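You operate a simulated robot arm through the tools that you are given. There is no shell and no other tool. Be economical: measure what you need, move in short steps, check, and stop when the job is done.

Carry out the task below with a simulated robot arm. There is one attempt and no reset: what you move stays moved.

## Task
Cap the 62 mm jar by hand, with its disc in.
Fine: the jar stands on the steel bench; clamp it and leave it clamped; screw the white cap of its size home.

The check looks at the end state, three seconds after you hand in, the way a careful person would. Anything else that was tipped, shoved, dropped, spilled or broken makes it a failure. A push-on lid holds only when it is set on centred and level and pressed home; a screw cap is set on level and turned clockwise until tight.

## Robot
A 7-joint arm with a two-finger parallel gripper on a trunk, on a base that drives. Base frame: it is fixed to the floor where the robot stands at the start and does not move with it; the origin is under the middle of the robot, x ahead of it, y to its left, z up; the surface under the hand at the start is at about z = 860. Units: mm, rad, N and s.
With the tool pointing down near the work surface it reaches from about 280 to 720 mm from the robot's upright axis, wherever it stands. Its first joint turns from -2.897 to 2.897 rad. Places, roughly: lever of the jar clamp [400, 200, 900]; mat of the jar clamp [500, 200, 900]. Payload 1.57 kg.
The TCP is the grasp point between the finger pads, 30 mm short of the fingertips. In the tool frame z runs along the fingers and y along their closing line. The gripper opens to 80 mm. The fingers are 17 mm wide and 12 mm thick; the gripper's body (40 by 82 mm) begins 80 mm behind the TCP.
Orientation is that of the tool frame in the base frame, as a unit quaternion [x, y, z, w]. With the fingers straight down and closing along the base's y, the tool's x points along the base's -x, its y along +y and its z along -z.

## Interface
- The arm moves only by the tool servo_tool. Its argument "plan" is a list of rows, each a list of 7 numbers: the shift along the base's x, y, z in mm, then the turn, a rotation vector about the base's x, y, z in rad, then the finger opening in mm, from 0 to 80. In form: [[x, y, z, wx, wy, wz, fingers], ...]. A call has 1 to 8 rows; each row is the pose to reach, as a shift and turn from the pose commanded when the call began. A row lasts 0.2 s, in which the tool goes at most 50 mm and 0.15 rad; a call with a longer step from one row to the next is refused whole, and so is a gripper value outside its range. Where a pose cannot be reached the arm comes as near as it can. A force on the tool above 70 N (or 10 N above the force at the start of the call, whichever is more), or a blocked arm, ends the call early, and 0.2 s more pass. The fingers move at their own pace (about 72 mm/s each) and stop on an object; they squeeze with about 25 N. The grip force told is the motor's: it shows also when the fingers shut on nothing. Time passes only in rows, and 0.2 s behind the last, so rows that repeat a pose let the fingers close. It gives the time, the measured TCP pose, the force on the tool (base axes), the opening and the grip force at its end, in the units of the frame above (readings bear some noise), with the torque about the TCP (base axes, N m) and any sound that the robot's microphone picked up.
- Cameras (640 x 400 px; columns grow to the right, rows downward): "scene" is now at [-11, 119.1, 1391.4]; the picture's right is [-0.29, -0.96, 0.00], its down [-0.66, 0.20, -0.72] and it looks along [0.69, -0.21, -0.69] (base axes); focal length 266 px, centre (320, 200). "wrist" rides on the gripper at [72, -7, -122] in the tool frame; the picture's right is [0.09, 1.00, 0.00], its down [-0.84, 0.08, -0.54] and it looks along [-0.54, 0.05, 0.84] (tool axes); focal length 238 px, centre (320, 200). There is no depth. A picture from a camera that has moved, and an enlarged one, comes with that camera's place and axes in the base frame and with its lens. The place of the scene camera against the robot may be out by one fixed shift of up to 18 mm in any direction.
- camera(camera): a new picture of that camera. No time passes.
- slide_trunk(by): slides the trunk up (or, below 0, down) by that many mm; the arm and the scene camera ride with it, the base frame stays. It gives what a move gives, with no picture.
- steer(legs): drives the robot by 1 to 6 legs, each [ahead, left, turn to the left] in mm, mm and rad, along the robot's own axes; the way and the turn of a leg run together, so that a leg with both is an arc; at most 1500 mm and 3.142 rad a leg. The arm and the cameras ride along, it lands a little off, and it stops where it bumps. It gives what a move gives.
- aim_head(pan, tilt): turns the head with the scene camera to pan (to the left, within 1.501 rad either way) and tilt (down, from -0.506 to 1.204), counted from straight ahead of the robot. It gives what a move gives.
- inspect(camera, box): a new picture of the part [left, top, right, bottom] of that camera's present view, enlarged. No time passes.
- job_done(): hands the job in; it is judged then, once.

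Work in short steps. Places have to be worked out from the pictures, the camera data and where the tool is seen: move nearer, look again, correct. Check each grasp and each placing, and mend what went wrong. You have 120 turns and 90 pictures in all, those below and enlarged ones among them. Open the gripper and draw the arm clear of the work before you hand the job in, unless the task says otherwise; then end with one line.

The tools are called by a JSON object that holds its "op" and its "data". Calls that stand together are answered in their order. servo_tool: Moves the arm, as the interface text tells. Its arguments: {"type":"object","properties":{"plan":{"type":"array","items":{"type":"array","items":{"type":"number"}}}},"required":["plan"]} The other tools are called the same way: slide_trunk (by) slides the trunk up or down; steer (legs) drives the base; aim_head (pan, tilt) turns the head that bears the scene camera; camera (camera) takes a picture; inspect (camera, box) takes an enlarged picture of a part of a camera's view; job_done () hands the job in.

At the start:

```text
clock: 0.0
eef_pos: [396.5, 112.6, 1094.8]
tool_rot: [0.0, 1.0, 0.0, 0.001]
force: [0.1, -0.3, 0.5]
wrist_torque: [0.02, 0.0, -0.01]
grip_width: 79.8
gripper_force: 0.1
trunk travel left (down, up): [-50.0, 65.0]
robot x, y, heading: [0.2, -0.0, 0.0]
head pan, tilt: [-0.29, 0.761]
```

scene: 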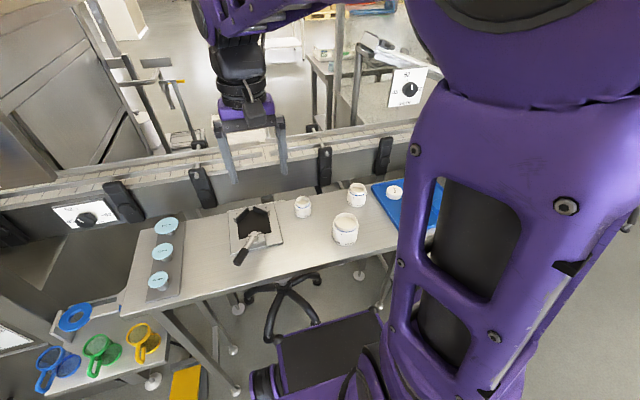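
wrist: 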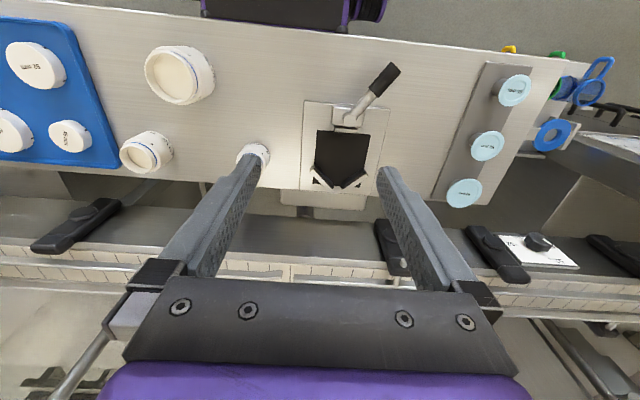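

I see three jars, a clamp with a lever, a blue mat with white caps, and a strip with light blue discs. I'll enlarge the views to read the labels.

{"op": "inspect", "data": {"camera": "wrist", "box": [0, 10, 240, 180]}}

{"op": "inspect", "data": {"camera": "wrist", "box": [400, 40, 640, 220]}}

{"op": "inspect", "data": {"camera": "wrist", "box": [220, 40, 420, 220]}}

```text
2.35 times, centred on (120, 95) of wrist
camera zoom: at [323.6, 105.9, 1218.2], right [-0.09, 1.0, 0.0], down [0.84, 0.08, 0.54], along [0.54, 0.05, -0.84], focal length 561 px, centre (791, 447)
```

zoom: 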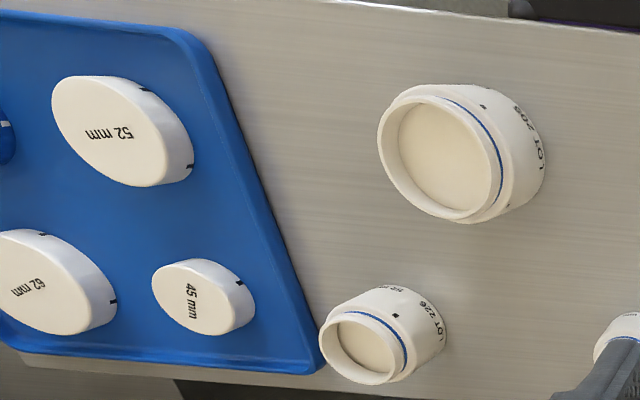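

```text
2.22 times, centred on (520, 130) of wrist
camera zoom: at [323.6, 105.9, 1218.2], right [-0.09, 1.0, 0.0], down [0.84, 0.08, 0.54], along [0.54, 0.05, -0.84], focal length 530 px, centre (-124, 356)
```

zoom: 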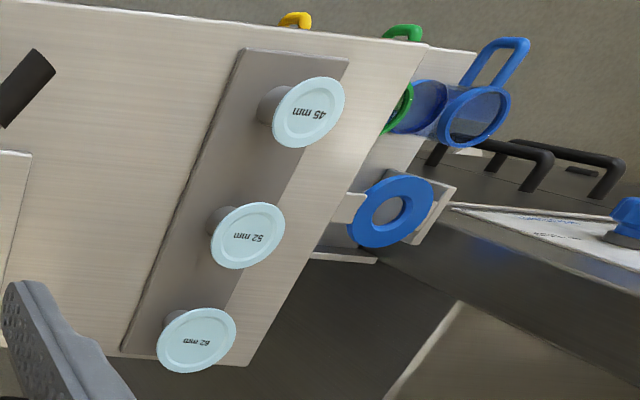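

```text
2.22 times, centred on (320, 130) of wrist
camera zoom: at [323.6, 105.9, 1218.2], right [-0.09, 1.0, 0.0], down [0.84, 0.08, 0.54], along [0.54, 0.05, -0.84], focal length 530 px, centre (320, 356)
```

zoom: 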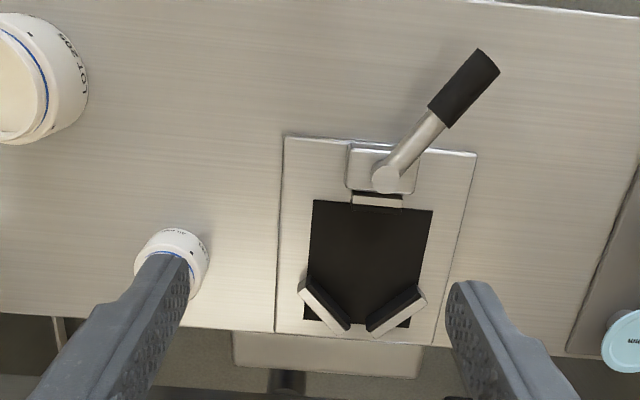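

The large jar near (366,-56) is probably the 62 mm one. The 62 mm cap is near (464,-333) and the 62 mm disc near (495,348). I'll move toward the discs for a closer look.

{"op": "servo_tool", "data": {"plan": [[20, 45, 0, 0, 0, 0, 80], [30, 95, -10, 0, 0, 0, 80], [30, 140, -40, 0, 0, 0, 80], [30, 180, -70, 0, 0, 0, 80], [30, 210, -100, 0, 0, 0, 80]]}}

{"op": "camera", "data": {"camera": "wrist"}}

{"op": "camera", "data": {"camera": "scene"}}

```text
refused: row 2 steps farther than a row can; nothing moved
```

```text
84 pictures are left
camera wrist: at [323.6, 105.9, 1218.2], right [-0.09, 1.0, 0.0], down [0.84, 0.08, 0.54], along [0.54, 0.05, -0.84], focal length 238 px, centre (320, 200)
```

wrist: 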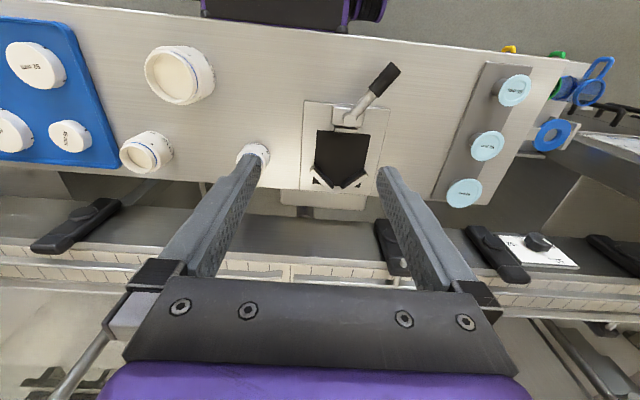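

```text
83 pictures are left
camera scene: at [-11.0, 119.1, 1391.4], right [-0.29, -0.96, 0.0], down [-0.66, 0.2, -0.72], along [0.69, -0.21, -0.69], focal length 266 px, centre (320, 200)
```

scene: 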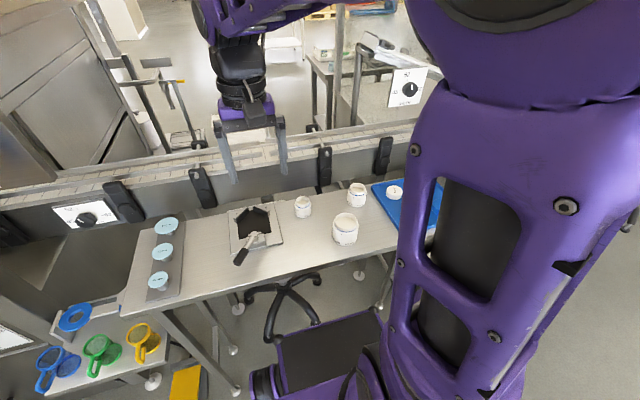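

One step was too long, so I'm using smaller rows.

{"op": "servo_tool", "data": {"plan": [[10, 40, 0, 0, 0, 0, 80], [20, 80, -10, 0, 0, 0, 80], [30, 120, -30, 0, 0, 0, 80], [30, 150, -60, 0, 0, 0, 80], [30, 180, -90, 0, 0, 0, 80], [30, 210, -110, 0, 0, 0, 80]]}}

{"op": "camera", "data": {"camera": "wrist"}}

```text
clock: 1.4
eef_pos: [425.6, 321.9, 986.4]
tool_rot: [0.0, 1.0, 0.0, -0.001]
force: [0.0, 0.6, 0.0]
wrist_torque: [0.04, 0.0, 0.01]
grip_width: 80.0
gripper_force: 0.1
trunk travel left (down, up): [-50.0, 65.0]
robot x, y, heading: [1.7, 0.3, -0.002]
head pan, tilt: [-0.29, 0.761]
```

```text
82 pictures are left
camera wrist: at [352.6, 316.1, 1108.7], right [-0.09, 1.0, 0.0], down [0.84, 0.08, 0.54], along [0.54, 0.05, -0.84], focal length 238 px, centre (320, 200)
```

wrist: 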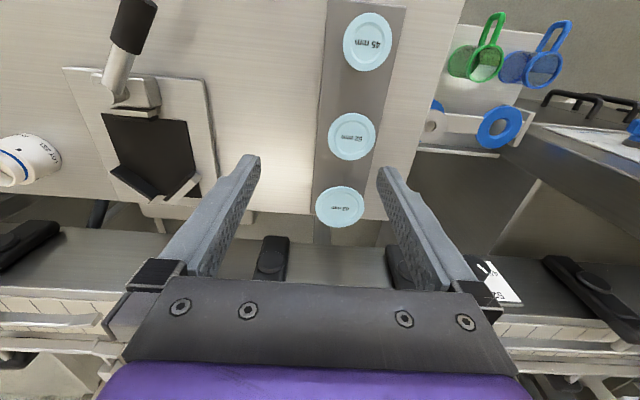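

{"op": "inspect", "data": {"camera": "wrist", "box": [280, 0, 440, 240]}}

{"op": "inspect", "data": {"camera": "wrist", "box": [50, 0, 260, 220]}}

```text
1.67 times, centred on (360, 120) of wrist
camera zoom: at [352.6, 316.1, 1108.7], right [-0.09, 1.0, 0.0], down [0.84, 0.08, 0.54], along [0.54, 0.05, -0.84], focal length 397 px, centre (253, 333)
```

zoom: 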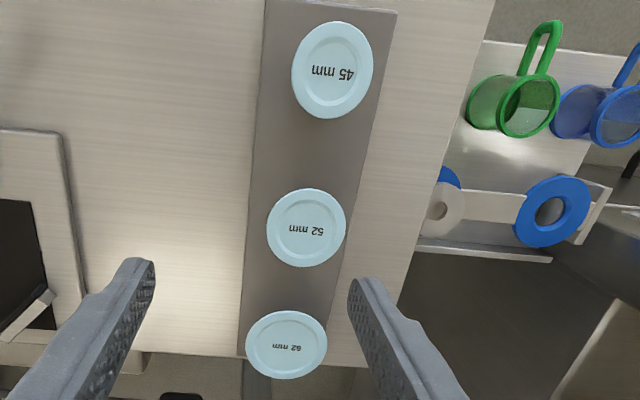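

```text
1.82 times, centred on (155, 110) of wrist
camera zoom: at [352.6, 316.1, 1108.7], right [-0.09, 1.0, 0.0], down [0.84, 0.08, 0.54], along [0.54, 0.05, -0.84], focal length 433 px, centre (620, 364)
```

zoom: 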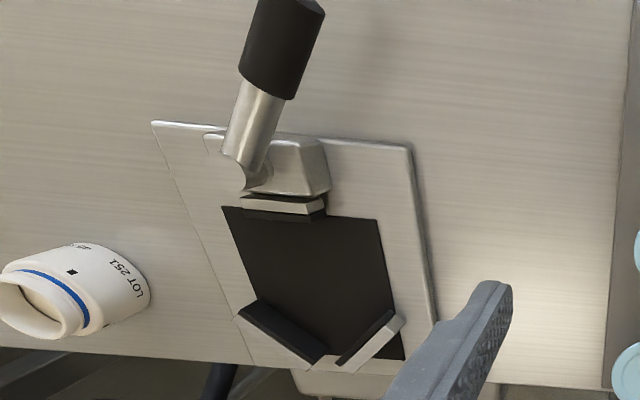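

Triangulated, the discs are at z≈896 and x≈347/419/497, y≈351. The 62 mm one is the farthest. Next I'll look at the jar from close up.

{"op": "servo_tool", "data": {"plan": [[0, -45, 20, 0, 0, 0, 80], [0, -90, 20, 0, 0, 0, 80], [0, -135, 20, 0, 0, 0, 80], [-10, -180, 20, 0, 0, 0, 80], [-20, -225, 20, 0, 0, 0, 80], [-30, -270, 20, 0, 0, 0, 80], [-35, -315, 20, 0, 0, 0, 80], [-40, -360, 20, 0, 0, 0, 80]]}}

{"op": "camera", "data": {"camera": "wrist"}}

```text
clock: 3.2
eef_pos: [389.5, -37.7, 1004.7]
tool_rot: [-0.001, 1.0, 0.0, 0.0]
force: [-0.6, 0.2, -0.1]
wrist_torque: [-0.02, 0.0, -0.01]
grip_width: 79.6
gripper_force: 0.0
trunk travel left (down, up): [-50.0, 65.0]
robot x, y, heading: [0.3, 0.5, 0.003]
head pan, tilt: [-0.29, 0.761]
```

```text
79 pictures are left
camera wrist: at [316.4, -44.5, 1127.9], right [-0.09, 1.0, 0.0], down [0.84, 0.08, 0.54], along [0.54, 0.05, -0.84], focal length 238 px, centre (320, 200)
```

wrist: 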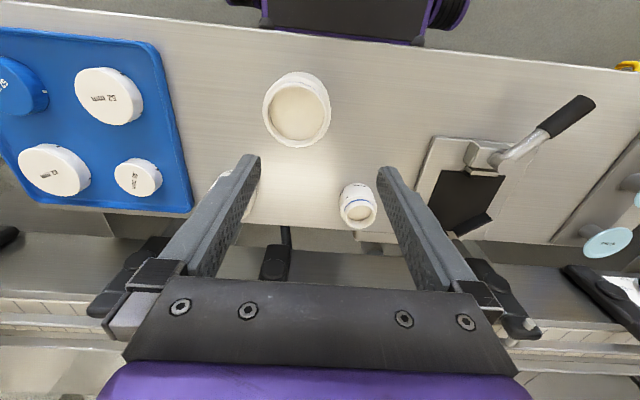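

{"op": "inspect", "data": {"camera": "wrist", "box": [240, 50, 360, 170]}}

{"op": "inspect", "data": {"camera": "wrist", "box": [400, 80, 620, 260]}}

{"op": "inspect", "data": {"camera": "wrist", "box": [0, 40, 200, 220]}}

```text
3.33 times, centred on (300, 110) of wrist
camera zoom: at [316.4, -44.5, 1127.9], right [-0.09, 1.0, 0.0], down [0.84, 0.08, 0.54], along [0.54, 0.05, -0.84], focal length 794 px, centre (387, 500)
```

zoom: 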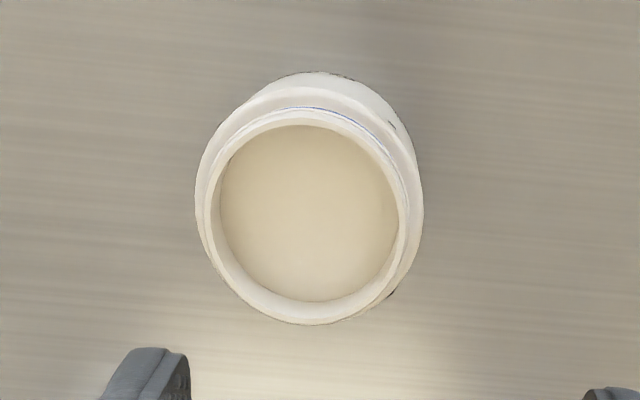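

```text
2.22 times, centred on (510, 170) of wrist
camera zoom: at [316.4, -44.5, 1127.9], right [-0.09, 1.0, 0.0], down [0.84, 0.08, 0.54], along [0.54, 0.05, -0.84], focal length 530 px, centre (-102, 267)
```

zoom: 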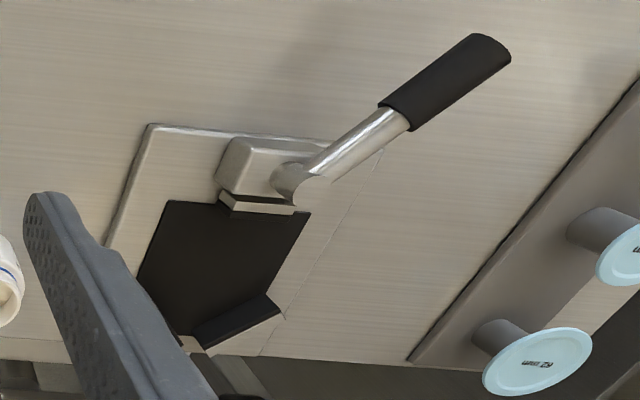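

```text
2.22 times, centred on (100, 130) of wrist
camera zoom: at [316.4, -44.5, 1127.9], right [-0.09, 1.0, 0.0], down [0.84, 0.08, 0.54], along [0.54, 0.05, -0.84], focal length 530 px, centre (809, 356)
```

zoom: 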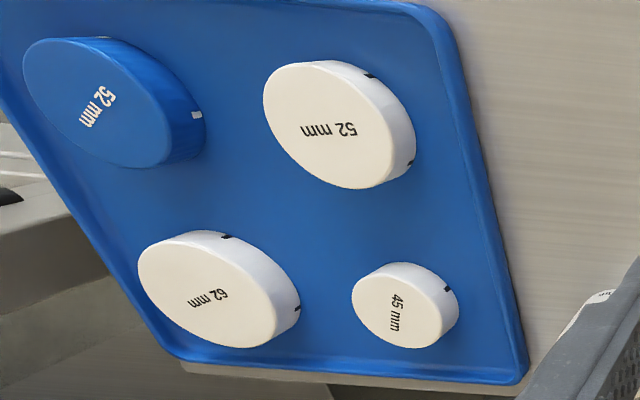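

The big jar's body is about 63 mm wide, centred near (368,-61) with its rim at z≈911, which fits the 62 mm size. The clamp mat is near (470,150) and its V-jaw tops are at z≈881. I'll move above the jar and check alignment.

{"op": "servo_tool", "data": {"plan": [[-11, -12, 0, 0, 0, 0, 80], [-21.5, -23, 0, 0, 0, 0, 80], [-21.5, -23, -30, 0, 0, 0, 80], [-21.5, -23, -52, 0, 0, 0, 80], [-21.5, -23, -52, 0, 0, 0, 80]]}}

{"op": "camera", "data": {"camera": "wrist"}}

```text
clock: 4.4
eef_pos: [365.3, -60.6, 953.4]
tool_rot: [0.001, 1.0, 0.001, -0.001]
force: [0.1, 0.3, 0.0]
wrist_torque: [0.0, 0.0, 0.02]
grip_width: 79.8
gripper_force: 0.2
trunk travel left (down, up): [-50.0, 65.0]
robot x, y, heading: [-5.5, 0.3, 0.001]
head pan, tilt: [-0.29, 0.761]
```

```text
75 pictures are left
camera wrist: at [292.1, -67.0, 1077.1], right [-0.09, 1.0, 0.0], down [0.84, 0.08, 0.54], along [0.54, 0.05, -0.84], focal length 238 px, centre (320, 200)
```

wrist: 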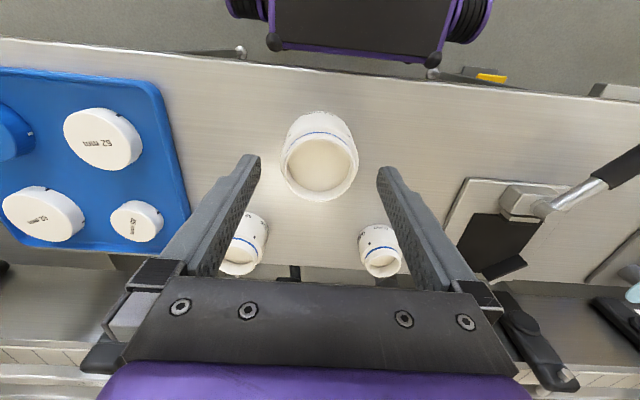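

The jar centre is confirmed at (368,-61). I'm descending to TCP z≈905 and closing.

{"op": "servo_tool", "data": {"plan": [[2.7, 0, -20, 0, 0, 0, 80], [2.7, 0, -48, 0, 0, 0, 80], [2.7, 0, -48, 0, 0, 0, 80], [2.7, 0, -48, 0, 0, 0, 50], [2.7, 0, -48, 0, 0, 0, 50], [2.7, 0, -48, 0, 0, 0, 50]]}}

{"op": "camera", "data": {"camera": "wrist"}}

```text
clock: 5.8
eef_pos: [365.4, -61.3, 905.0]
tool_rot: [0.0, 1.0, 0.0, -0.001]
force: [0.1, 0.1, 0.2]
wrist_torque: [0.0, -0.01, -0.06]
grip_width: 60.9
gripper_force: 25.2
trunk travel left (down, up): [-50.0, 65.0]
robot x, y, heading: [-0.0, -4.6, -0.001]
head pan, tilt: [-0.29, 0.761]
```

```text
74 pictures are left
camera wrist: at [292.9, -67.8, 1028.1], right [-0.09, 1.0, 0.0], down [0.84, 0.08, 0.54], along [0.54, 0.05, -0.84], focal length 238 px, centre (320, 200)
```

wrist: 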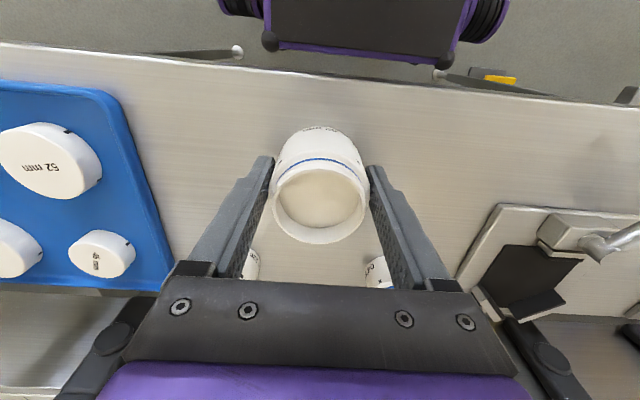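

The jar is gripped (opening 60.9 mm, 25 N). I'm lifting it 70 mm and carrying it toward the clamp.

{"op": "servo_tool", "data": {"plan": [[0, 0, 15, 0, 0, 0, 50], [0, 0, 45, 0, 0, 0, 50], [0, 0, 70, 0, 0, 0, 50], [12, 30, 75, 0, 0, 0, 50], [30, 65, 75, 0, 0, 0, 50], [50, 100, 75, 0, 0, 0, 50], [70, 135, 75, 0, 0, 0, 50], [80, 165, 75, 0, 0, 0, 50]]}}

{"op": "camera", "data": {"camera": "wrist"}}

```text
clock: 7.6
eef_pos: [447.8, 105.9, 980.0]
tool_rot: [0.0, 1.0, 0.0, 0.0]
force: [-0.3, 0.1, -0.1]
wrist_torque: [0.02, 0.03, 0.01]
grip_width: 50.3
gripper_force: 0.1
trunk travel left (down, up): [-50.0, 65.0]
robot x, y, heading: [0.2, 2.3, -0.008]
head pan, tilt: [-0.29, 0.761]
```

```text
73 pictures are left
camera wrist: at [374.7, 98.4, 1102.7], right [-0.09, 1.0, 0.0], down [0.84, 0.08, 0.54], along [0.54, 0.05, -0.84], focal length 238 px, centre (320, 200)
```

wrist: 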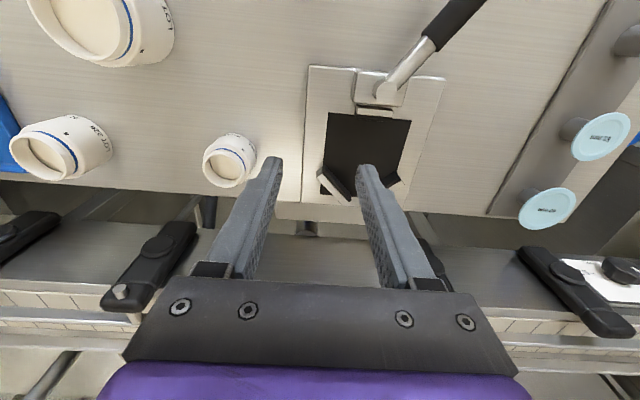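

The jar slipped out and appears to be still standing. I'll go back and look; the next grip should be lower and centred.

{"op": "servo_tool", "data": {"plan": [[-15, -40, 10, 0, 0, 0, 60], [-35, -80, 10, 0, 0, 0, 80], [-55, -120, 10, 0, 0, 0, 80], [-75, -150, 10, 0, 0, 0, 80], [-80, -165, 0, 0, 0, 0, 80]]}}

{"op": "inspect", "data": {"camera": "wrist", "box": [220, 50, 420, 250]}}

{"op": "inspect", "data": {"camera": "scene", "box": [280, 160, 420, 260]}}

```text
clock: 8.8
eef_pos: [366.5, -61.3, 981.5]
tool_rot: [0.0, 1.0, 0.0, 0.0]
force: [0.2, 0.7, 0.2]
wrist_torque: [-0.01, 0.0, -0.02]
grip_width: 80.0
gripper_force: 0.1
trunk travel left (down, up): [-50.0, 65.0]
robot x, y, heading: [0.7, -1.6, -0.002]
head pan, tilt: [-0.29, 0.761]
```

```text
2.00 times, centred on (320, 150) of wrist
camera zoom: at [293.9, -67.3, 1103.8], right [-0.09, 1.0, 0.0], down [0.84, 0.08, 0.54], along [0.54, 0.05, -0.84], focal length 477 px, centre (320, 300)
```

zoom: 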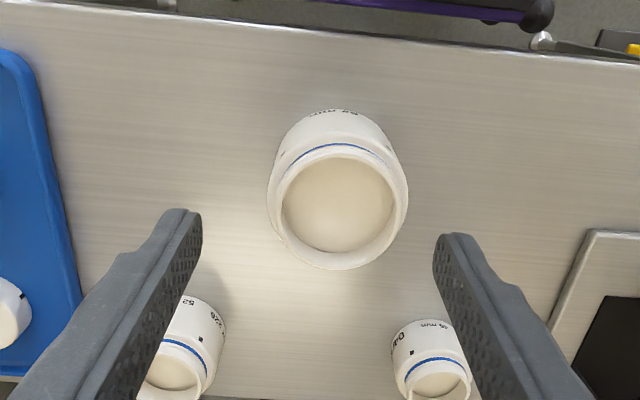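

```text
4.00 times, centred on (350, 210) of scene
camera zoom: at [-11.1, 119.2, 1391.4], right [-0.29, -0.96, 0.0], down [-0.66, 0.2, -0.72], along [0.69, -0.21, -0.69], focal length 1062 px, centre (200, 160)
```

zoom: 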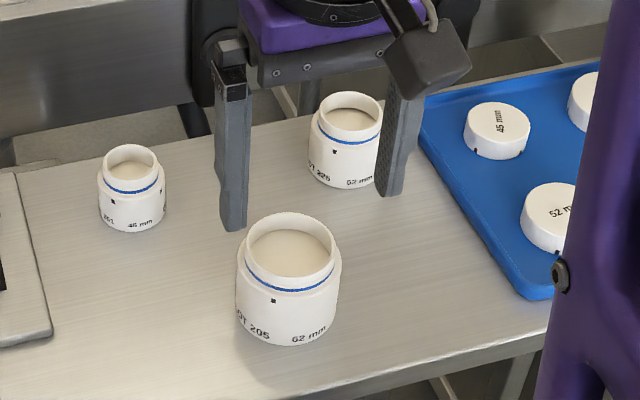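

The jar still stands, at about (370,-53), and its label reads 62 mm. I'll regrip lower with the fingertips just above the bench, then do a small test lift.

{"op": "servo_tool", "data": {"plan": [[3.5, 8.5, 0, 0, 0, 0, 80], [3.5, 8.5, -40, 0, 0, 0, 80], [3.5, 8.5, -75, 0, 0, 0, 80], [3.5, 8.5, -87, 0, 0, 0, 80], [3.5, 8.5, -87, 0, 0, 0, 80]]}}

{"op": "inspect", "data": {"camera": "wrist", "box": [220, 100, 420, 300]}}

{"op": "inspect", "data": {"camera": "scene", "box": [280, 160, 420, 260]}}

```text
clock: 10.0
eef_pos: [371.2, -51.9, 891.8]
tool_rot: [0.0, 1.0, 0.0, 0.0]
force: [0.1, 0.5, 0.2]
wrist_torque: [-0.04, 0.01, 0.0]
grip_width: 80.1
gripper_force: 0.1
trunk travel left (down, up): [-50.0, 65.0]
robot x, y, heading: [-0.0, 2.6, 0.004]
head pan, tilt: [-0.29, 0.761]
```

```text
2.00 times, centred on (320, 200) of wrist
camera zoom: at [298.6, -58.0, 1014.9], right [-0.09, 1.0, 0.0], down [0.84, 0.08, 0.54], along [0.54, 0.05, -0.84], focal length 477 px, centre (320, 200)
```

zoom: 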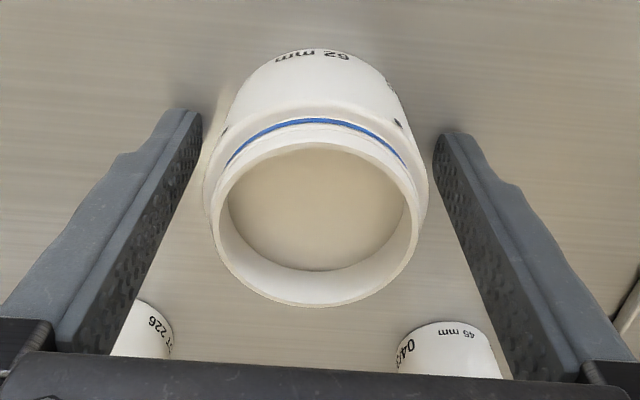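

```text
4.00 times, centred on (350, 210) of scene
camera zoom: at [-11.0, 119.1, 1391.4], right [-0.29, -0.96, 0.0], down [-0.66, 0.2, -0.72], along [0.69, -0.21, -0.69], focal length 1062 px, centre (200, 160)
```

zoom: 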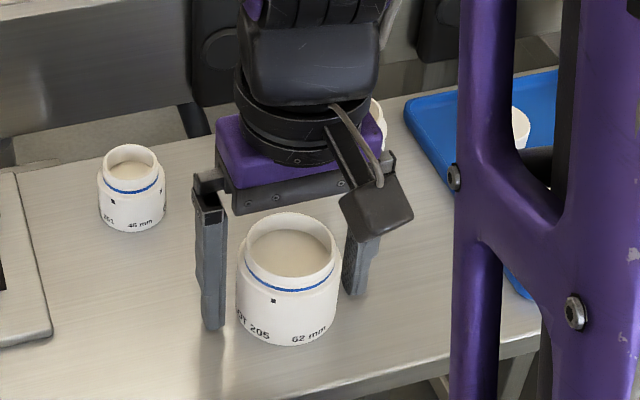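

The fingers bracket the jar. I'm closing, waiting, and making a slow test lift.

{"op": "servo_tool", "data": {"plan": [[0, 0, 0, 0, 0, 0, 40], [0, 0, 0, 0, 0, 0, 40], [0, 0, 0, 0, 0, 0, 40], [0, 0, 0, 0, 0, 0, 40], [0, 0, 3, 0, 0, 0, 40], [0, 0, 6, 0, 0, 0, 40], [0, 0, 10, 0, 0, 0, 40]]}}

{"op": "inspect", "data": {"camera": "wrist", "box": [220, 100, 420, 300]}}

```text
clock: 11.6
eef_pos: [372.0, -52.0, 903.7]
tool_rot: [0.0, 1.0, 0.001, 0.0]
force: [0.5, -0.6, -1.8]
wrist_torque: [-0.02, 0.03, -0.01]
grip_width: 61.1
gripper_force: 24.8
trunk travel left (down, up): [-50.0, 65.0]
robot x, y, heading: [-1.6, -1.2, -0.003]
head pan, tilt: [-0.29, 0.761]
```

```text
2.00 times, centred on (320, 200) of wrist
camera zoom: at [298.6, -58.3, 1026.2], right [-0.09, 1.0, 0.0], down [0.84, 0.08, 0.54], along [0.54, 0.05, -0.84], focal length 477 px, centre (320, 200)
```

zoom: 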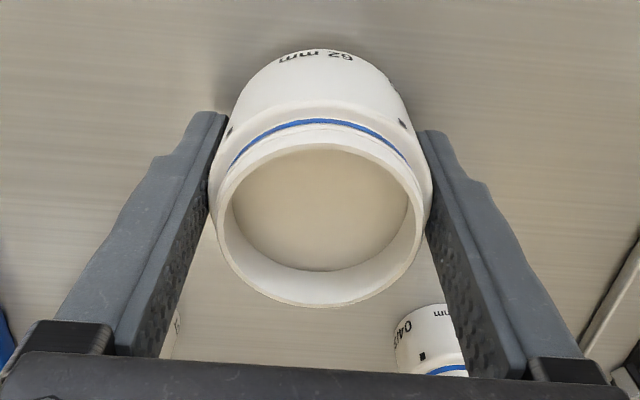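

The jar is up with the hand, and the force reads about 1.8 N of weight. I'll lift further slowly and check.

{"op": "servo_tool", "data": {"plan": [[0, 0, 10, 0, 0, 0, 40], [0, 0, 20, 0, 0, 0, 40], [0, 0, 30, 0, 0, 0, 40], [0, 0, 40, 0, 0, 0, 40], [0, 0, 50, 0, 0, 0, 40], [0, 0, 60, 0, 0, 0, 40], [0, 10, 65, 0, 0, 0, 40], [0, 20, 65, 0, 0, 0, 40]]}}

{"op": "inspect", "data": {"camera": "wrist", "box": [220, 100, 420, 300]}}

```text
clock: 13.4
eef_pos: [369.7, -31.5, 968.6]
tool_rot: [0.0, 1.0, 0.0, -0.001]
force: [0.0, 0.1, -0.5]
wrist_torque: [-0.02, -0.01, 0.01]
grip_width: 61.2
gripper_force: 25.3
trunk travel left (down, up): [-50.0, 65.0]
robot x, y, heading: [1.9, -1.7, -0.001]
head pan, tilt: [-0.29, 0.761]
```

```text
2.00 times, centred on (320, 200) of wrist
camera zoom: at [297.7, -38.0, 1092.1], right [-0.09, 1.0, 0.0], down [0.84, 0.08, 0.54], along [0.54, 0.05, -0.84], focal length 477 px, centre (320, 200)
```

zoom: 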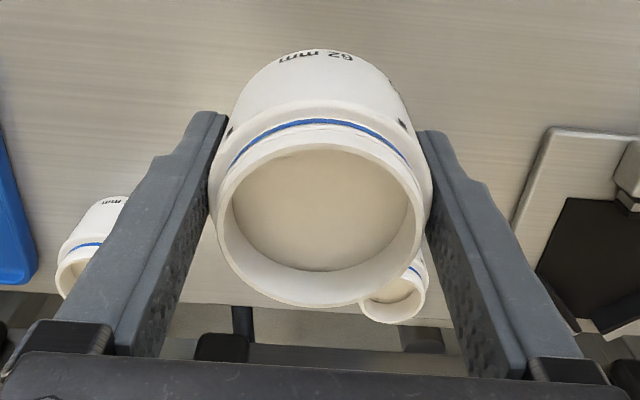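

It's held steadily. I'm carrying it over the clamp mat.

{"op": "servo_tool", "data": {"plan": [[8, 20, 0, 0, 0, 0, 40], [20, 45, 5, 0, 0, 0, 40], [32, 70, 5, 0, 0, 0, 40], [45, 95, 5, 0, 0, 0, 40], [58, 120, 5, 0, 0, 0, 40], [70, 145, 5, 0, 0, 0, 40], [82, 168, 0, 0, 0, 0, 40], [93, 182, -5, 0, 0, 0, 40]]}}

{"op": "inspect", "data": {"camera": "wrist", "box": [220, 50, 420, 250]}}

{"op": "inspect", "data": {"camera": "scene", "box": [180, 140, 340, 280]}}

```text
clock: 15.2
eef_pos: [462.6, 149.4, 962.2]
tool_rot: [0.0, 1.0, -0.001, 0.0]
force: [-0.6, 0.3, -2.0]
wrist_torque: [-0.01, 0.0, 0.02]
grip_width: 61.2
gripper_force: 24.9
trunk travel left (down, up): [-50.0, 65.0]
robot x, y, heading: [1.8, -0.2, -0.002]
head pan, tilt: [-0.29, 0.761]
```

```text
2.00 times, centred on (320, 150) of wrist
camera zoom: at [390.1, 143.4, 1086.1], right [-0.09, 1.0, 0.0], down [0.84, 0.08, 0.54], along [0.54, 0.05, -0.84], focal length 477 px, centre (320, 300)
```

zoom: 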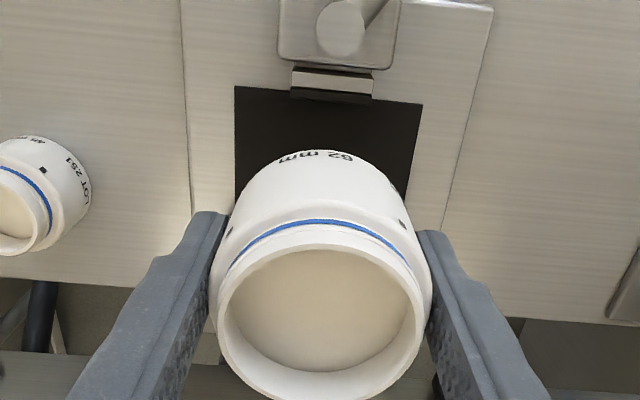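

```text
2.86 times, centred on (260, 210) of scene
camera zoom: at [-11.0, 119.1, 1391.4], right [-0.29, -0.96, 0.0], down [-0.66, 0.2, -0.72], along [0.69, -0.21, -0.69], focal length 759 px, centre (491, 171)
```

zoom: 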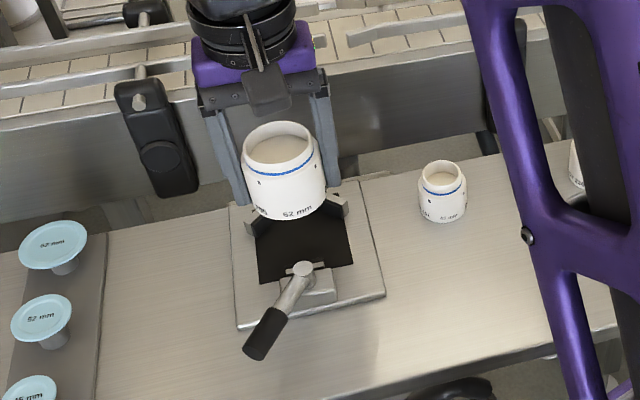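

The plunger is at y≈151 with its front at x≈427, and the jar is over the mat. I'm lowering gently to near contact.

{"op": "servo_tool", "data": {"plan": [[1, 1.5, -20, 0, 0, 0, 40], [1, 1.5, -40, 0, 0, 0, 40], [1, 1.5, -50, 0, 0, 0, 40], [1, 1.5, -54, 0, 0, 0, 40], [1, 1.5, -57, 0, 0, 0, 40], [1, 1.5, -57, 0, 0, 0, 40]]}}

{"op": "inspect", "data": {"camera": "scene", "box": [180, 140, 340, 280]}}

```text
clock: 16.6
eef_pos: [465.0, 150.8, 905.5]
tool_rot: [0.0, 1.0, 0.0, 0.0]
force: [-0.3, -0.4, -1.5]
wrist_torque: [0.03, -0.01, 0.0]
grip_width: 61.2
gripper_force: 24.9
trunk travel left (down, up): [-50.0, 65.0]
robot x, y, heading: [2.1, 1.8, 0.003]
head pan, tilt: [-0.29, 0.761]
```

```text
2.86 times, centred on (260, 210) of scene
camera zoom: at [-10.9, 119.2, 1391.4], right [-0.29, -0.96, 0.0], down [-0.66, 0.2, -0.72], along [0.69, -0.21, -0.69], focal length 759 px, centre (491, 171)
```

zoom: 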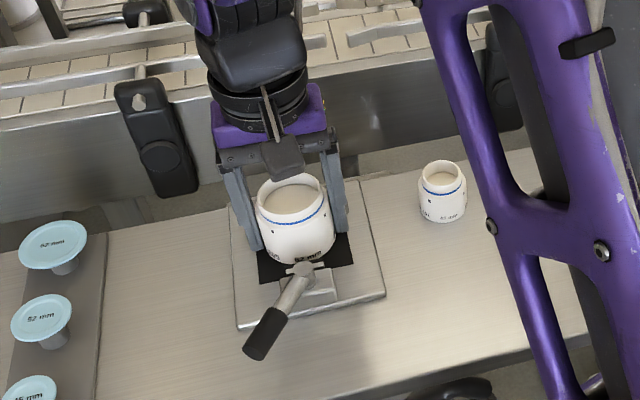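

There's no contact yet, so I'm continuing down in 1.5 mm steps while watching force.

{"op": "servo_tool", "data": {"plan": [[0, 0, -1.5, 0, 0, 0, 40], [0, 0, -3, 0, 0, 0, 40], [0, 0, -4, 0, 0, 0, 40], [0, 0, -4, 0, 0, 0, 40]]}}

```text
clock: 17.6
eef_pos: [464.5, 151.2, 902.9]
tool_rot: [-0.001, 1.0, 0.001, 0.0]
force: [-2.3, 0.2, 11.0]
wrist_torque: [-0.1, 0.34, 0.0]
grip_width: 61.1
gripper_force: 24.2
trunk travel left (down, up): [-50.0, 65.0]
robot x, y, heading: [0.6, -1.6, -0.003]
head pan, tilt: [-0.29, 0.761]
```

The jar touched down at TCP z≈903. I'm easing up 1 mm, opening, and rising clear.

{"op": "servo_tool", "data": {"plan": [[0, 0, 1, 0, 0, 0, 61], [0, 0, 1, 0, 0, 0, 66], [0, 0, 1, 0, 0, 0, 74], [0, 0, 1, 0, 0, 0, 76], [0, 0, 20, 0, 0, 0, 80], [0, 0, 50, 0, 0, 0, 80], [-10, 0, 80, 0, 0, 0, 80]]}}

{"op": "inspect", "data": {"camera": "wrist", "box": [220, 20, 420, 220]}}

{"op": "inspect", "data": {"camera": "scene", "box": [200, 180, 320, 280]}}

```text
clock: 19.2
eef_pos: [453.6, 151.1, 982.5]
tool_rot: [0.0, 1.0, 0.0, 0.0]
force: [0.0, 0.7, -0.9]
wrist_torque: [0.01, -0.01, -0.03]
grip_width: 79.9
gripper_force: 0.1
trunk travel left (down, up): [-50.0, 65.0]
robot x, y, heading: [0.8, -0.6, 0.003]
head pan, tilt: [-0.29, 0.761]
```

```text
2.00 times, centred on (320, 120) of wrist
camera zoom: at [381.4, 144.1, 1105.1], right [-0.09, 1.0, 0.0], down [0.84, 0.08, 0.54], along [0.54, 0.05, -0.84], focal length 477 px, centre (320, 360)
```

zoom: 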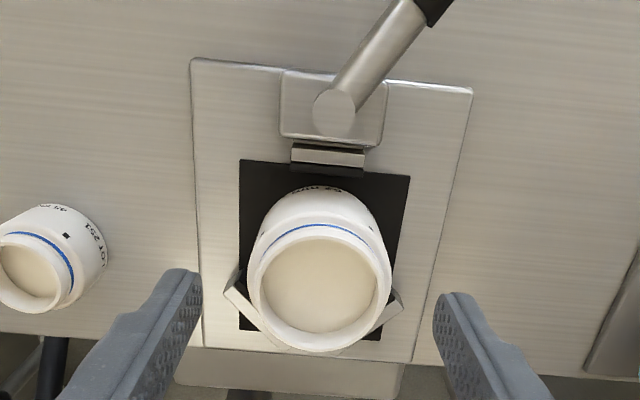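

```text
4.00 times, centred on (260, 230) of scene
camera zoom: at [-10.8, 119.2, 1391.4], right [-0.29, -0.96, 0.0], down [-0.66, 0.2, -0.72], along [0.69, -0.21, -0.69], focal length 1062 px, centre (560, 80)
```

zoom: 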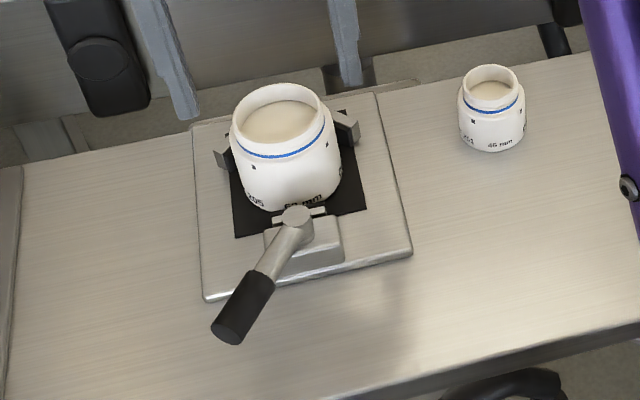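

The jar stands against the V. Next is the lever: pivot near (401,152), handle pointing to about (337,193,906). I'll bring the hand over the handle, turned so the fingers straddle it.

{"op": "servo_tool", "data": {"plan": [[-20, 5, 5, 0, 0, -0.1, 60], [-40, 12, 5, 0, 0, -0.2, 40], [-60, 19, 5, 0, 0, -0.3, 40], [-80, 26, 5, 0, 0, -0.4, 40], [-95, 30, 5, 0, 0, -0.5, 40], [-103, 33, 5, 0, 0, -0.57, 40], [-103, 33, 0, 0, 0, -0.57, 40]]}}

{"op": "camera", "data": {"camera": "wrist"}}

{"op": "inspect", "data": {"camera": "scene", "box": [180, 160, 320, 290]}}

```text
clock: 20.8
eef_pos: [352.4, 183.4, 982.6]
tool_rot: [0.281, 0.96, 0.0, 0.0]
force: [0.3, -1.0, 0.4]
wrist_torque: [0.01, 0.0, 0.02]
grip_width: 40.0
gripper_force: 0.0
trunk travel left (down, up): [-50.0, 65.0]
robot x, y, heading: [-1.0, 0.9, 0.001]
head pan, tilt: [-0.29, 0.761]
```

```text
61 pictures are left
camera wrist: at [286.7, 217.3, 1105.4], right [0.46, 0.89, 0.0], down [0.75, -0.39, 0.54], along [0.48, -0.25, -0.84], focal length 238 px, centre (320, 200)
```

wrist: 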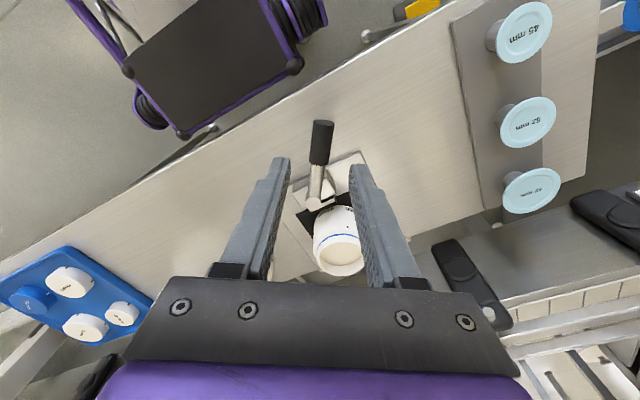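

```text
3.08 times, centred on (250, 225) of scene
camera zoom: at [-11.1, 119.1, 1391.4], right [-0.29, -0.96, 0.0], down [-0.66, 0.2, -0.72], along [0.69, -0.21, -0.69], focal length 817 px, centre (535, 123)
```

zoom: 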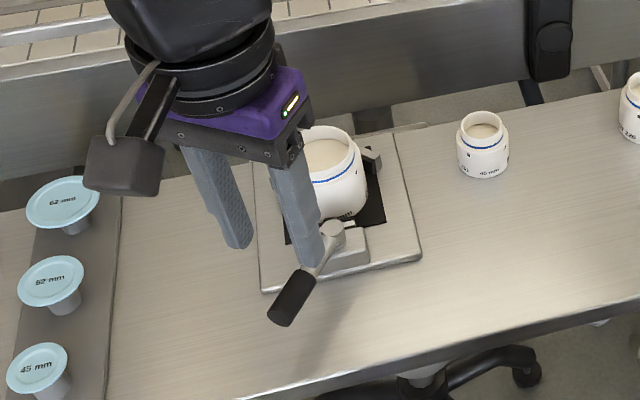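

The handle's middle is at (350,184), under the fingers. I'm descending so they straddle it.

{"op": "servo_tool", "data": {"plan": [[-2, 0.5, -30, 0, 0, 0, 40], [-2, 0.5, -52, 0, 0, 0, 40], [-2, 0.5, -64, 0, 0, 0, 40], [-2, 0.5, -64, 0, 0, 0, 40]]}}

{"op": "inspect", "data": {"camera": "wrist", "box": [220, 80, 420, 280]}}

```text
clock: 21.8
eef_pos: [349.4, 185.4, 919.2]
tool_rot: [0.281, 0.96, 0.0, 0.0]
force: [0.0, -0.5, -1.3]
wrist_torque: [-0.01, 0.0, 0.0]
grip_width: 40.2
gripper_force: 0.0
trunk travel left (down, up): [-50.0, 65.0]
robot x, y, heading: [-1.2, 2.4, -0.004]
head pan, tilt: [-0.29, 0.761]
```

```text
2.00 times, centred on (320, 180) of wrist
camera zoom: at [284.7, 218.7, 1041.5], right [0.46, 0.89, 0.0], down [0.75, -0.39, 0.54], along [0.48, -0.25, -0.84], focal length 477 px, centre (320, 240)
```

zoom: 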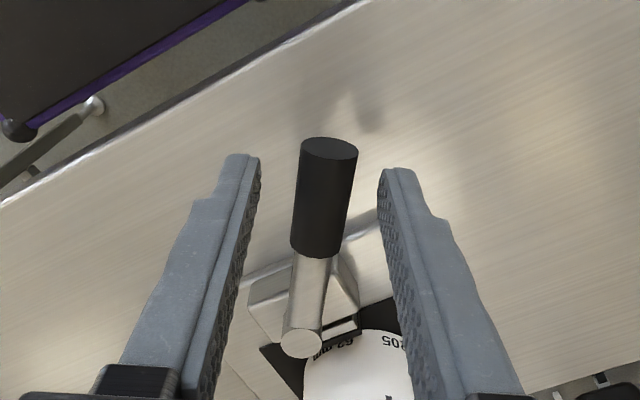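

The handle is between the fingers. I'll grip it and try a small swing toward -y about the pivot to feel which way it goes.

{"op": "servo_tool", "data": {"plan": [[0, 0, 0, 0, 0, 0, 10], [0, 0, 0, 0, 0, 0, 10], [0, 0, 0, 0, 0, 0, 10], [-2.3, -4.3, 0, 0, 0, 0.075, 10], [-4.2, -8.7, 0, 0, 0, 0.15, 10]]}}

{"op": "inspect", "data": {"camera": "wrist", "box": [220, 80, 420, 280]}}

```text
clock: 23.0
eef_pos: [345.3, 176.4, 918.6]
tool_rot: [0.208, 0.978, 0.0, -0.001]
force: [-3.9, 1.4, 0.9]
wrist_torque: [0.28, 0.68, -0.1]
grip_width: 17.7
gripper_force: 33.1
trunk travel left (down, up): [-50.0, 65.0]
robot x, y, heading: [0.6, 3.5, -0.003]
head pan, tilt: [-0.29, 0.761]
```

```text
2.00 times, centred on (320, 180) of wrist
camera zoom: at [275.5, 199.7, 1041.6], right [0.32, 0.95, 0.0], down [0.8, -0.27, 0.54], along [0.51, -0.17, -0.84], focal length 477 px, centre (320, 240)
```

zoom: 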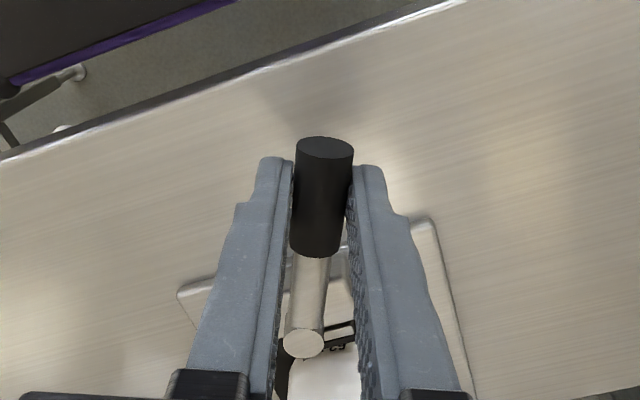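

The lever swings freely that way. I'm continuing along the arc.

{"op": "servo_tool", "data": {"plan": [[-2.8, -7.5, 0, 0, 0, 0.13, 10], [-4.5, -15.2, 0, 0, 0, 0.26, 10], [-5.2, -23.1, 0, 0, 0, 0.39, 10], [-4.8, -31, 0, 0, 0, 0.52, 10]]}}

{"op": "inspect", "data": {"camera": "wrist", "box": [220, 80, 420, 280]}}

{"op": "inspect", "data": {"camera": "scene", "box": [180, 160, 320, 290]}}

```text
clock: 24.0
eef_pos: [338.5, 143.1, 917.7]
tool_rot: [-0.051, 0.999, -0.001, 0.001]
force: [-16.2, 0.5, 17.3]
wrist_torque: [0.07, 0.36, 0.14]
grip_width: 17.7
gripper_force: 32.6
trunk travel left (down, up): [-50.0, 65.0]
robot x, y, heading: [2.6, 1.5, 0.001]
head pan, tilt: [-0.29, 0.761]
```

```text
2.00 times, centred on (320, 180) of wrist
camera zoom: at [267.8, 130.4, 1041.3], right [-0.19, 0.98, 0.0], down [0.82, 0.16, 0.54], along [0.53, 0.1, -0.84], focal length 477 px, centre (320, 240)
```

zoom: 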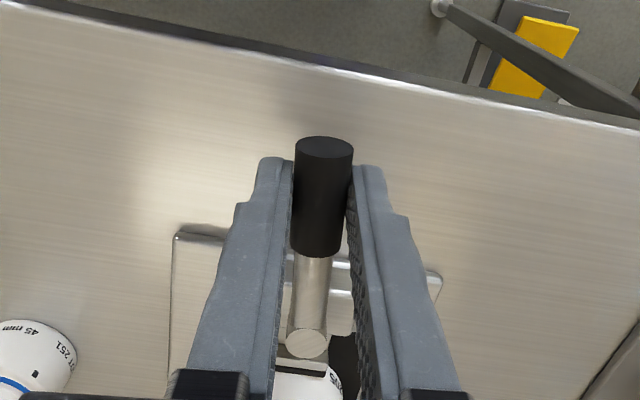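

```text
3.08 times, centred on (250, 225) of scene
camera zoom: at [-13.0, 118.9, 1391.7], right [-0.29, -0.96, 0.0], down [-0.66, 0.2, -0.73], along [0.69, -0.21, -0.69], focal length 817 px, centre (535, 123)
```

zoom: 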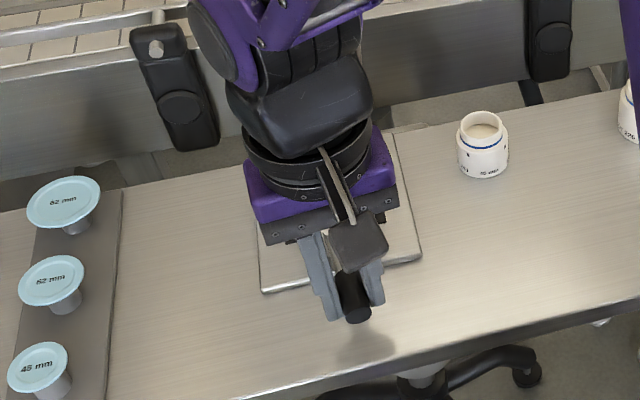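

The lever turned to point along -x, with some side force. I'll loosen the grip to a cage and look at the plunger before going on.

{"op": "servo_tool", "data": {"plan": [[0, 0, 0, 0, 0, 0, 26], [0, 0, 0, 0, 0, 0, 26]]}}

{"op": "inspect", "data": {"camera": "wrist", "box": [270, 170, 370, 270]}}

```text
clock: 24.6
eef_pos: [340.5, 145.2, 917.5]
tool_rot: [-0.049, 0.999, 0.0, 0.001]
force: [-0.6, 0.3, 0.3]
wrist_torque: [0.0, -0.02, 0.01]
grip_width: 25.8
gripper_force: 0.0
trunk travel left (down, up): [-50.0, 65.0]
robot x, y, heading: [1.7, 0.3, -0.001]
head pan, tilt: [-0.29, 0.761]
```

```text
4.00 times, centred on (320, 220) of wrist
camera zoom: at [269.7, 130.7, 1040.2], right [-0.19, 0.98, 0.0], down [0.82, 0.16, 0.54], along [0.53, 0.1, -0.84], focal length 953 px, centre (320, 120)
```

zoom: 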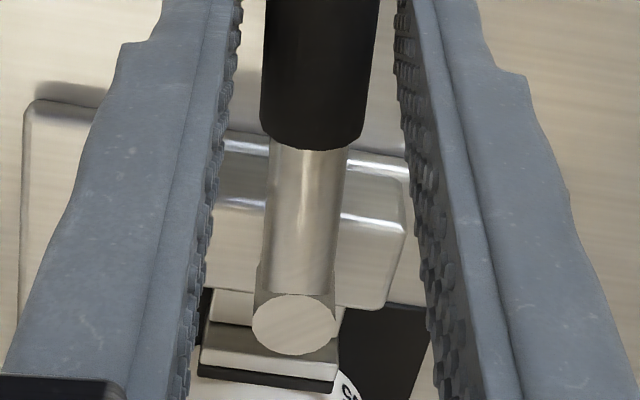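

The plunger has extended, so this is the closing direction. I'm continuing the arc with the fingers caged around the handle.

{"op": "servo_tool", "data": {"plan": [[1.3, -7.6, 0, 0, 0, 0.13, 24], [3.7, -15.1, 0, 0, 0, 0.26, 24], [7, -22.4, 0, 0, 0, 0.39, 24], [11.2, -29, 0, 0, 0, 0.52, 24]]}}

{"op": "inspect", "data": {"camera": "wrist", "box": [220, 120, 420, 280]}}

```text
clock: 25.6
eef_pos: [351.9, 115.2, 918.5]
tool_rot: [-0.306, 0.952, -0.001, 0.001]
force: [-0.3, -0.2, -1.3]
wrist_torque: [0.03, 0.02, 0.01]
grip_width: 23.9
gripper_force: 0.1
trunk travel left (down, up): [-50.0, 65.0]
robot x, y, heading: [-0.4, -0.6, 0.004]
head pan, tilt: [-0.29, 0.761]
```

```text
2.50 times, centred on (320, 200) of wrist
camera zoom: at [296.7, 67.9, 1040.5], right [-0.65, 0.76, 0.0], down [0.64, 0.55, 0.54], along [0.41, 0.35, -0.84], focal length 596 px, centre (320, 200)
```

zoom: 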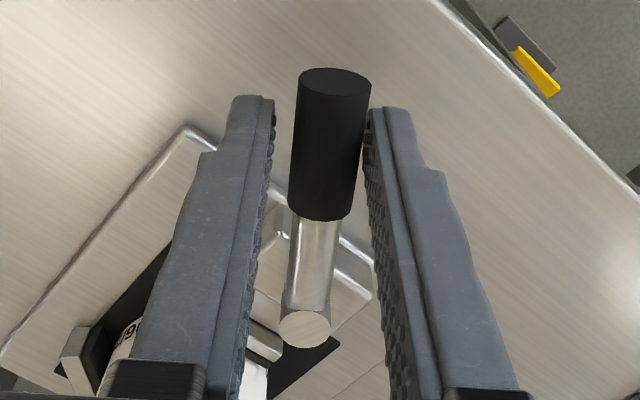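

It still swings freely, so I'm continuing until it firms up.

{"op": "servo_tool", "data": {"plan": [[5.8, -7, 0, 0, 0, 0.13, 24], [11.7, -12.3, 0, 0, 0, 0.26, 24], [18.3, -16.7, 0, 0, 0, 0.39, 24], [25.4, -20.3, 0, 0, 0, 0.52, 24]]}}

{"op": "inspect", "data": {"camera": "wrist", "box": [220, 120, 420, 280]}}

{"op": "inspect", "data": {"camera": "scene", "box": [180, 160, 340, 290]}}

```text
clock: 26.7
eef_pos: [367.7, 111.5, 917.1]
tool_rot: [-0.54, 0.842, 0.009, -0.002]
force: [-26.8, 30.8, 0.3]
wrist_torque: [0.46, 0.59, -0.78]
grip_width: 57.1
gripper_force: 19.2
trunk travel left (down, up): [-50.0, 65.0]
robot x, y, heading: [-1.0, -2.4, 0.003]
head pan, tilt: [-0.29, 0.761]
stopped in row 4: the force on the tool passed its limit at 72 N (the readings are from after the stop); the commanded pose is now the measured one
```

```text
2.50 times, centred on (320, 200) of wrist
camera zoom: at [344.9, 42.3, 1039.5], right [-0.94, 0.33, 0.02], down [0.29, 0.79, 0.55], along [0.17, 0.52, -0.84], focal length 596 px, centre (320, 200)
```

zoom: 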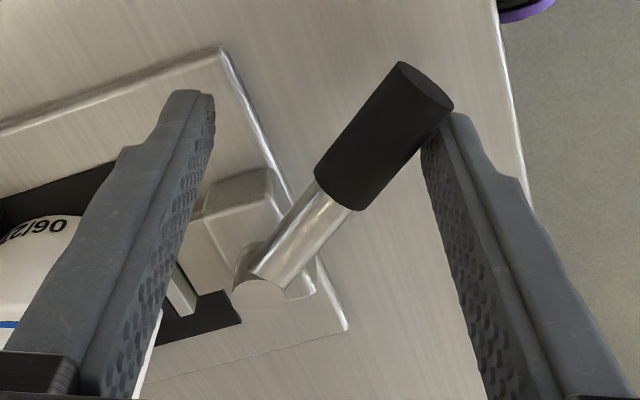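

```text
3.08 times, centred on (260, 225) of scene
camera zoom: at [-14.3, 123.0, 1391.2], right [-0.28, -0.96, 0.0], down [-0.66, 0.19, -0.73], along [0.7, -0.21, -0.69], focal length 817 px, centre (505, 123)
```

zoom: 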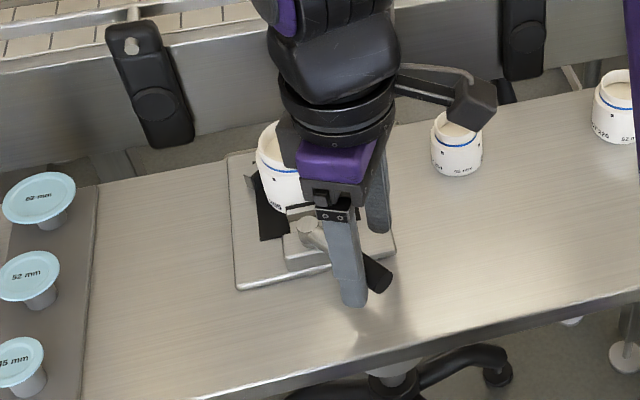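

The lever hit a firm stop and stayed there, with the fingers pushed apart. I'll relieve the side load, rise clear, and check the clamp.

{"op": "servo_tool", "data": {"plan": [[-4, 4, 0, 0, 0, -0.1, 57], [-6, 6, 2, 0, 0, -0.15, 60], [-6, 6, 30, 0, 0, -0.15, 60], [-6, 6, 65, 0, 0, -0.15, 60], [-6, 6, 90, 0, 0, -0.25, 60], [-6, 6, 90, 0, 0, -0.4, 60], [-6, 6, 90, 0, 0, -0.55, 60], [-6, 6, 90, 0, 0, -0.7, 60]]}}

{"op": "inspect", "data": {"camera": "wrist", "box": [220, 80, 480, 280]}}

```text
clock: 28.5
eef_pos: [368.1, 111.5, 1008.6]
tool_rot: [-0.216, 0.976, 0.006, 0.003]
force: [0.2, 0.7, -1.3]
wrist_torque: [0.01, 0.04, -0.02]
grip_width: 60.0
gripper_force: 0.1
trunk travel left (down, up): [-50.0, 65.0]
robot x, y, heading: [-1.1, 1.1, 0.004]
head pan, tilt: [-0.29, 0.761]
```

```text
2.00 times, centred on (350, 180) of wrist
camera zoom: at [304.3, 74.1, 1130.3], right [-0.5, 0.86, 0.01], down [0.73, 0.42, 0.55], along [0.47, 0.28, -0.84], focal length 477 px, centre (260, 240)
```

zoom: 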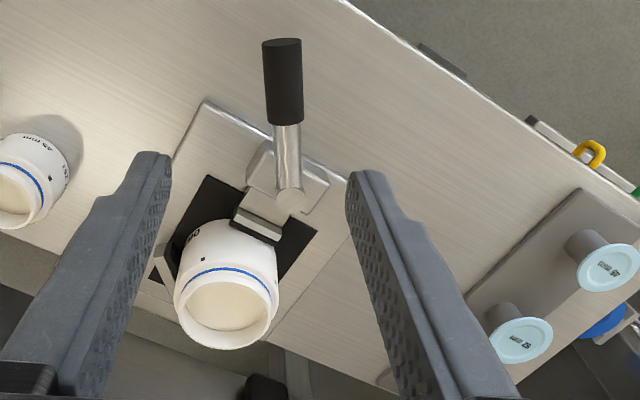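

The plunger bears on the jar and the lever is at its stop. Next is the 62 mm disc near (497,351,896); I'll go above it with the hand square again.

{"op": "servo_tool", "data": {"plan": [[18, 36, 0, 0, 0, -0.07, 70], [36, 72, 0, 0, 0, -0.14, 80], [54, 108, 0, 0, 0, -0.21, 80], [72, 144, 0, 0, 0, -0.28, 80], [90, 180, 0, 0, 0, -0.35, 80], [105, 212, 0, 0, 0, -0.436, 80], [118, 238, -20, 0, 0, -0.436, 80], [118, 238, -20, 0, 0, -0.436, 80]]}}

{"op": "inspect", "data": {"camera": "wrist", "box": [220, 60, 420, 260]}}

```text
clock: 30.3
eef_pos: [485.8, 349.0, 987.6]
tool_rot: [0.0, 1.0, 0.005, 0.003]
force: [0.1, -0.2, 0.2]
wrist_torque: [0.01, -0.01, 0.0]
grip_width: 79.8
gripper_force: 0.1
trunk travel left (down, up): [-50.0, 65.0]
robot x, y, heading: [1.7, 4.2, 0.001]
head pan, tilt: [-0.29, 0.761]
```

```text
2.00 times, centred on (320, 160) of wrist
camera zoom: at [411.8, 341.7, 1109.8], right [-0.09, 1.0, 0.01], down [0.83, 0.07, 0.55], along [0.55, 0.06, -0.84], focal length 477 px, centre (320, 280)
```

zoom: 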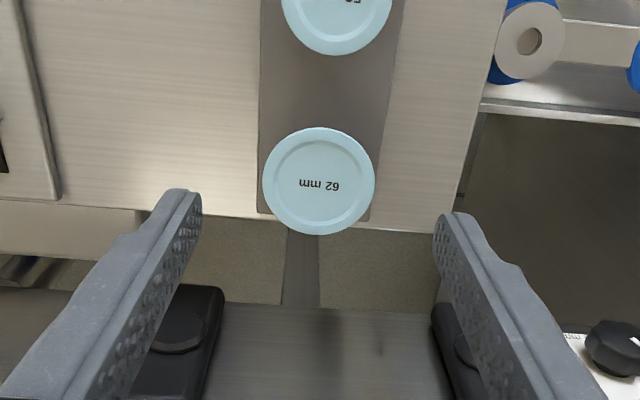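

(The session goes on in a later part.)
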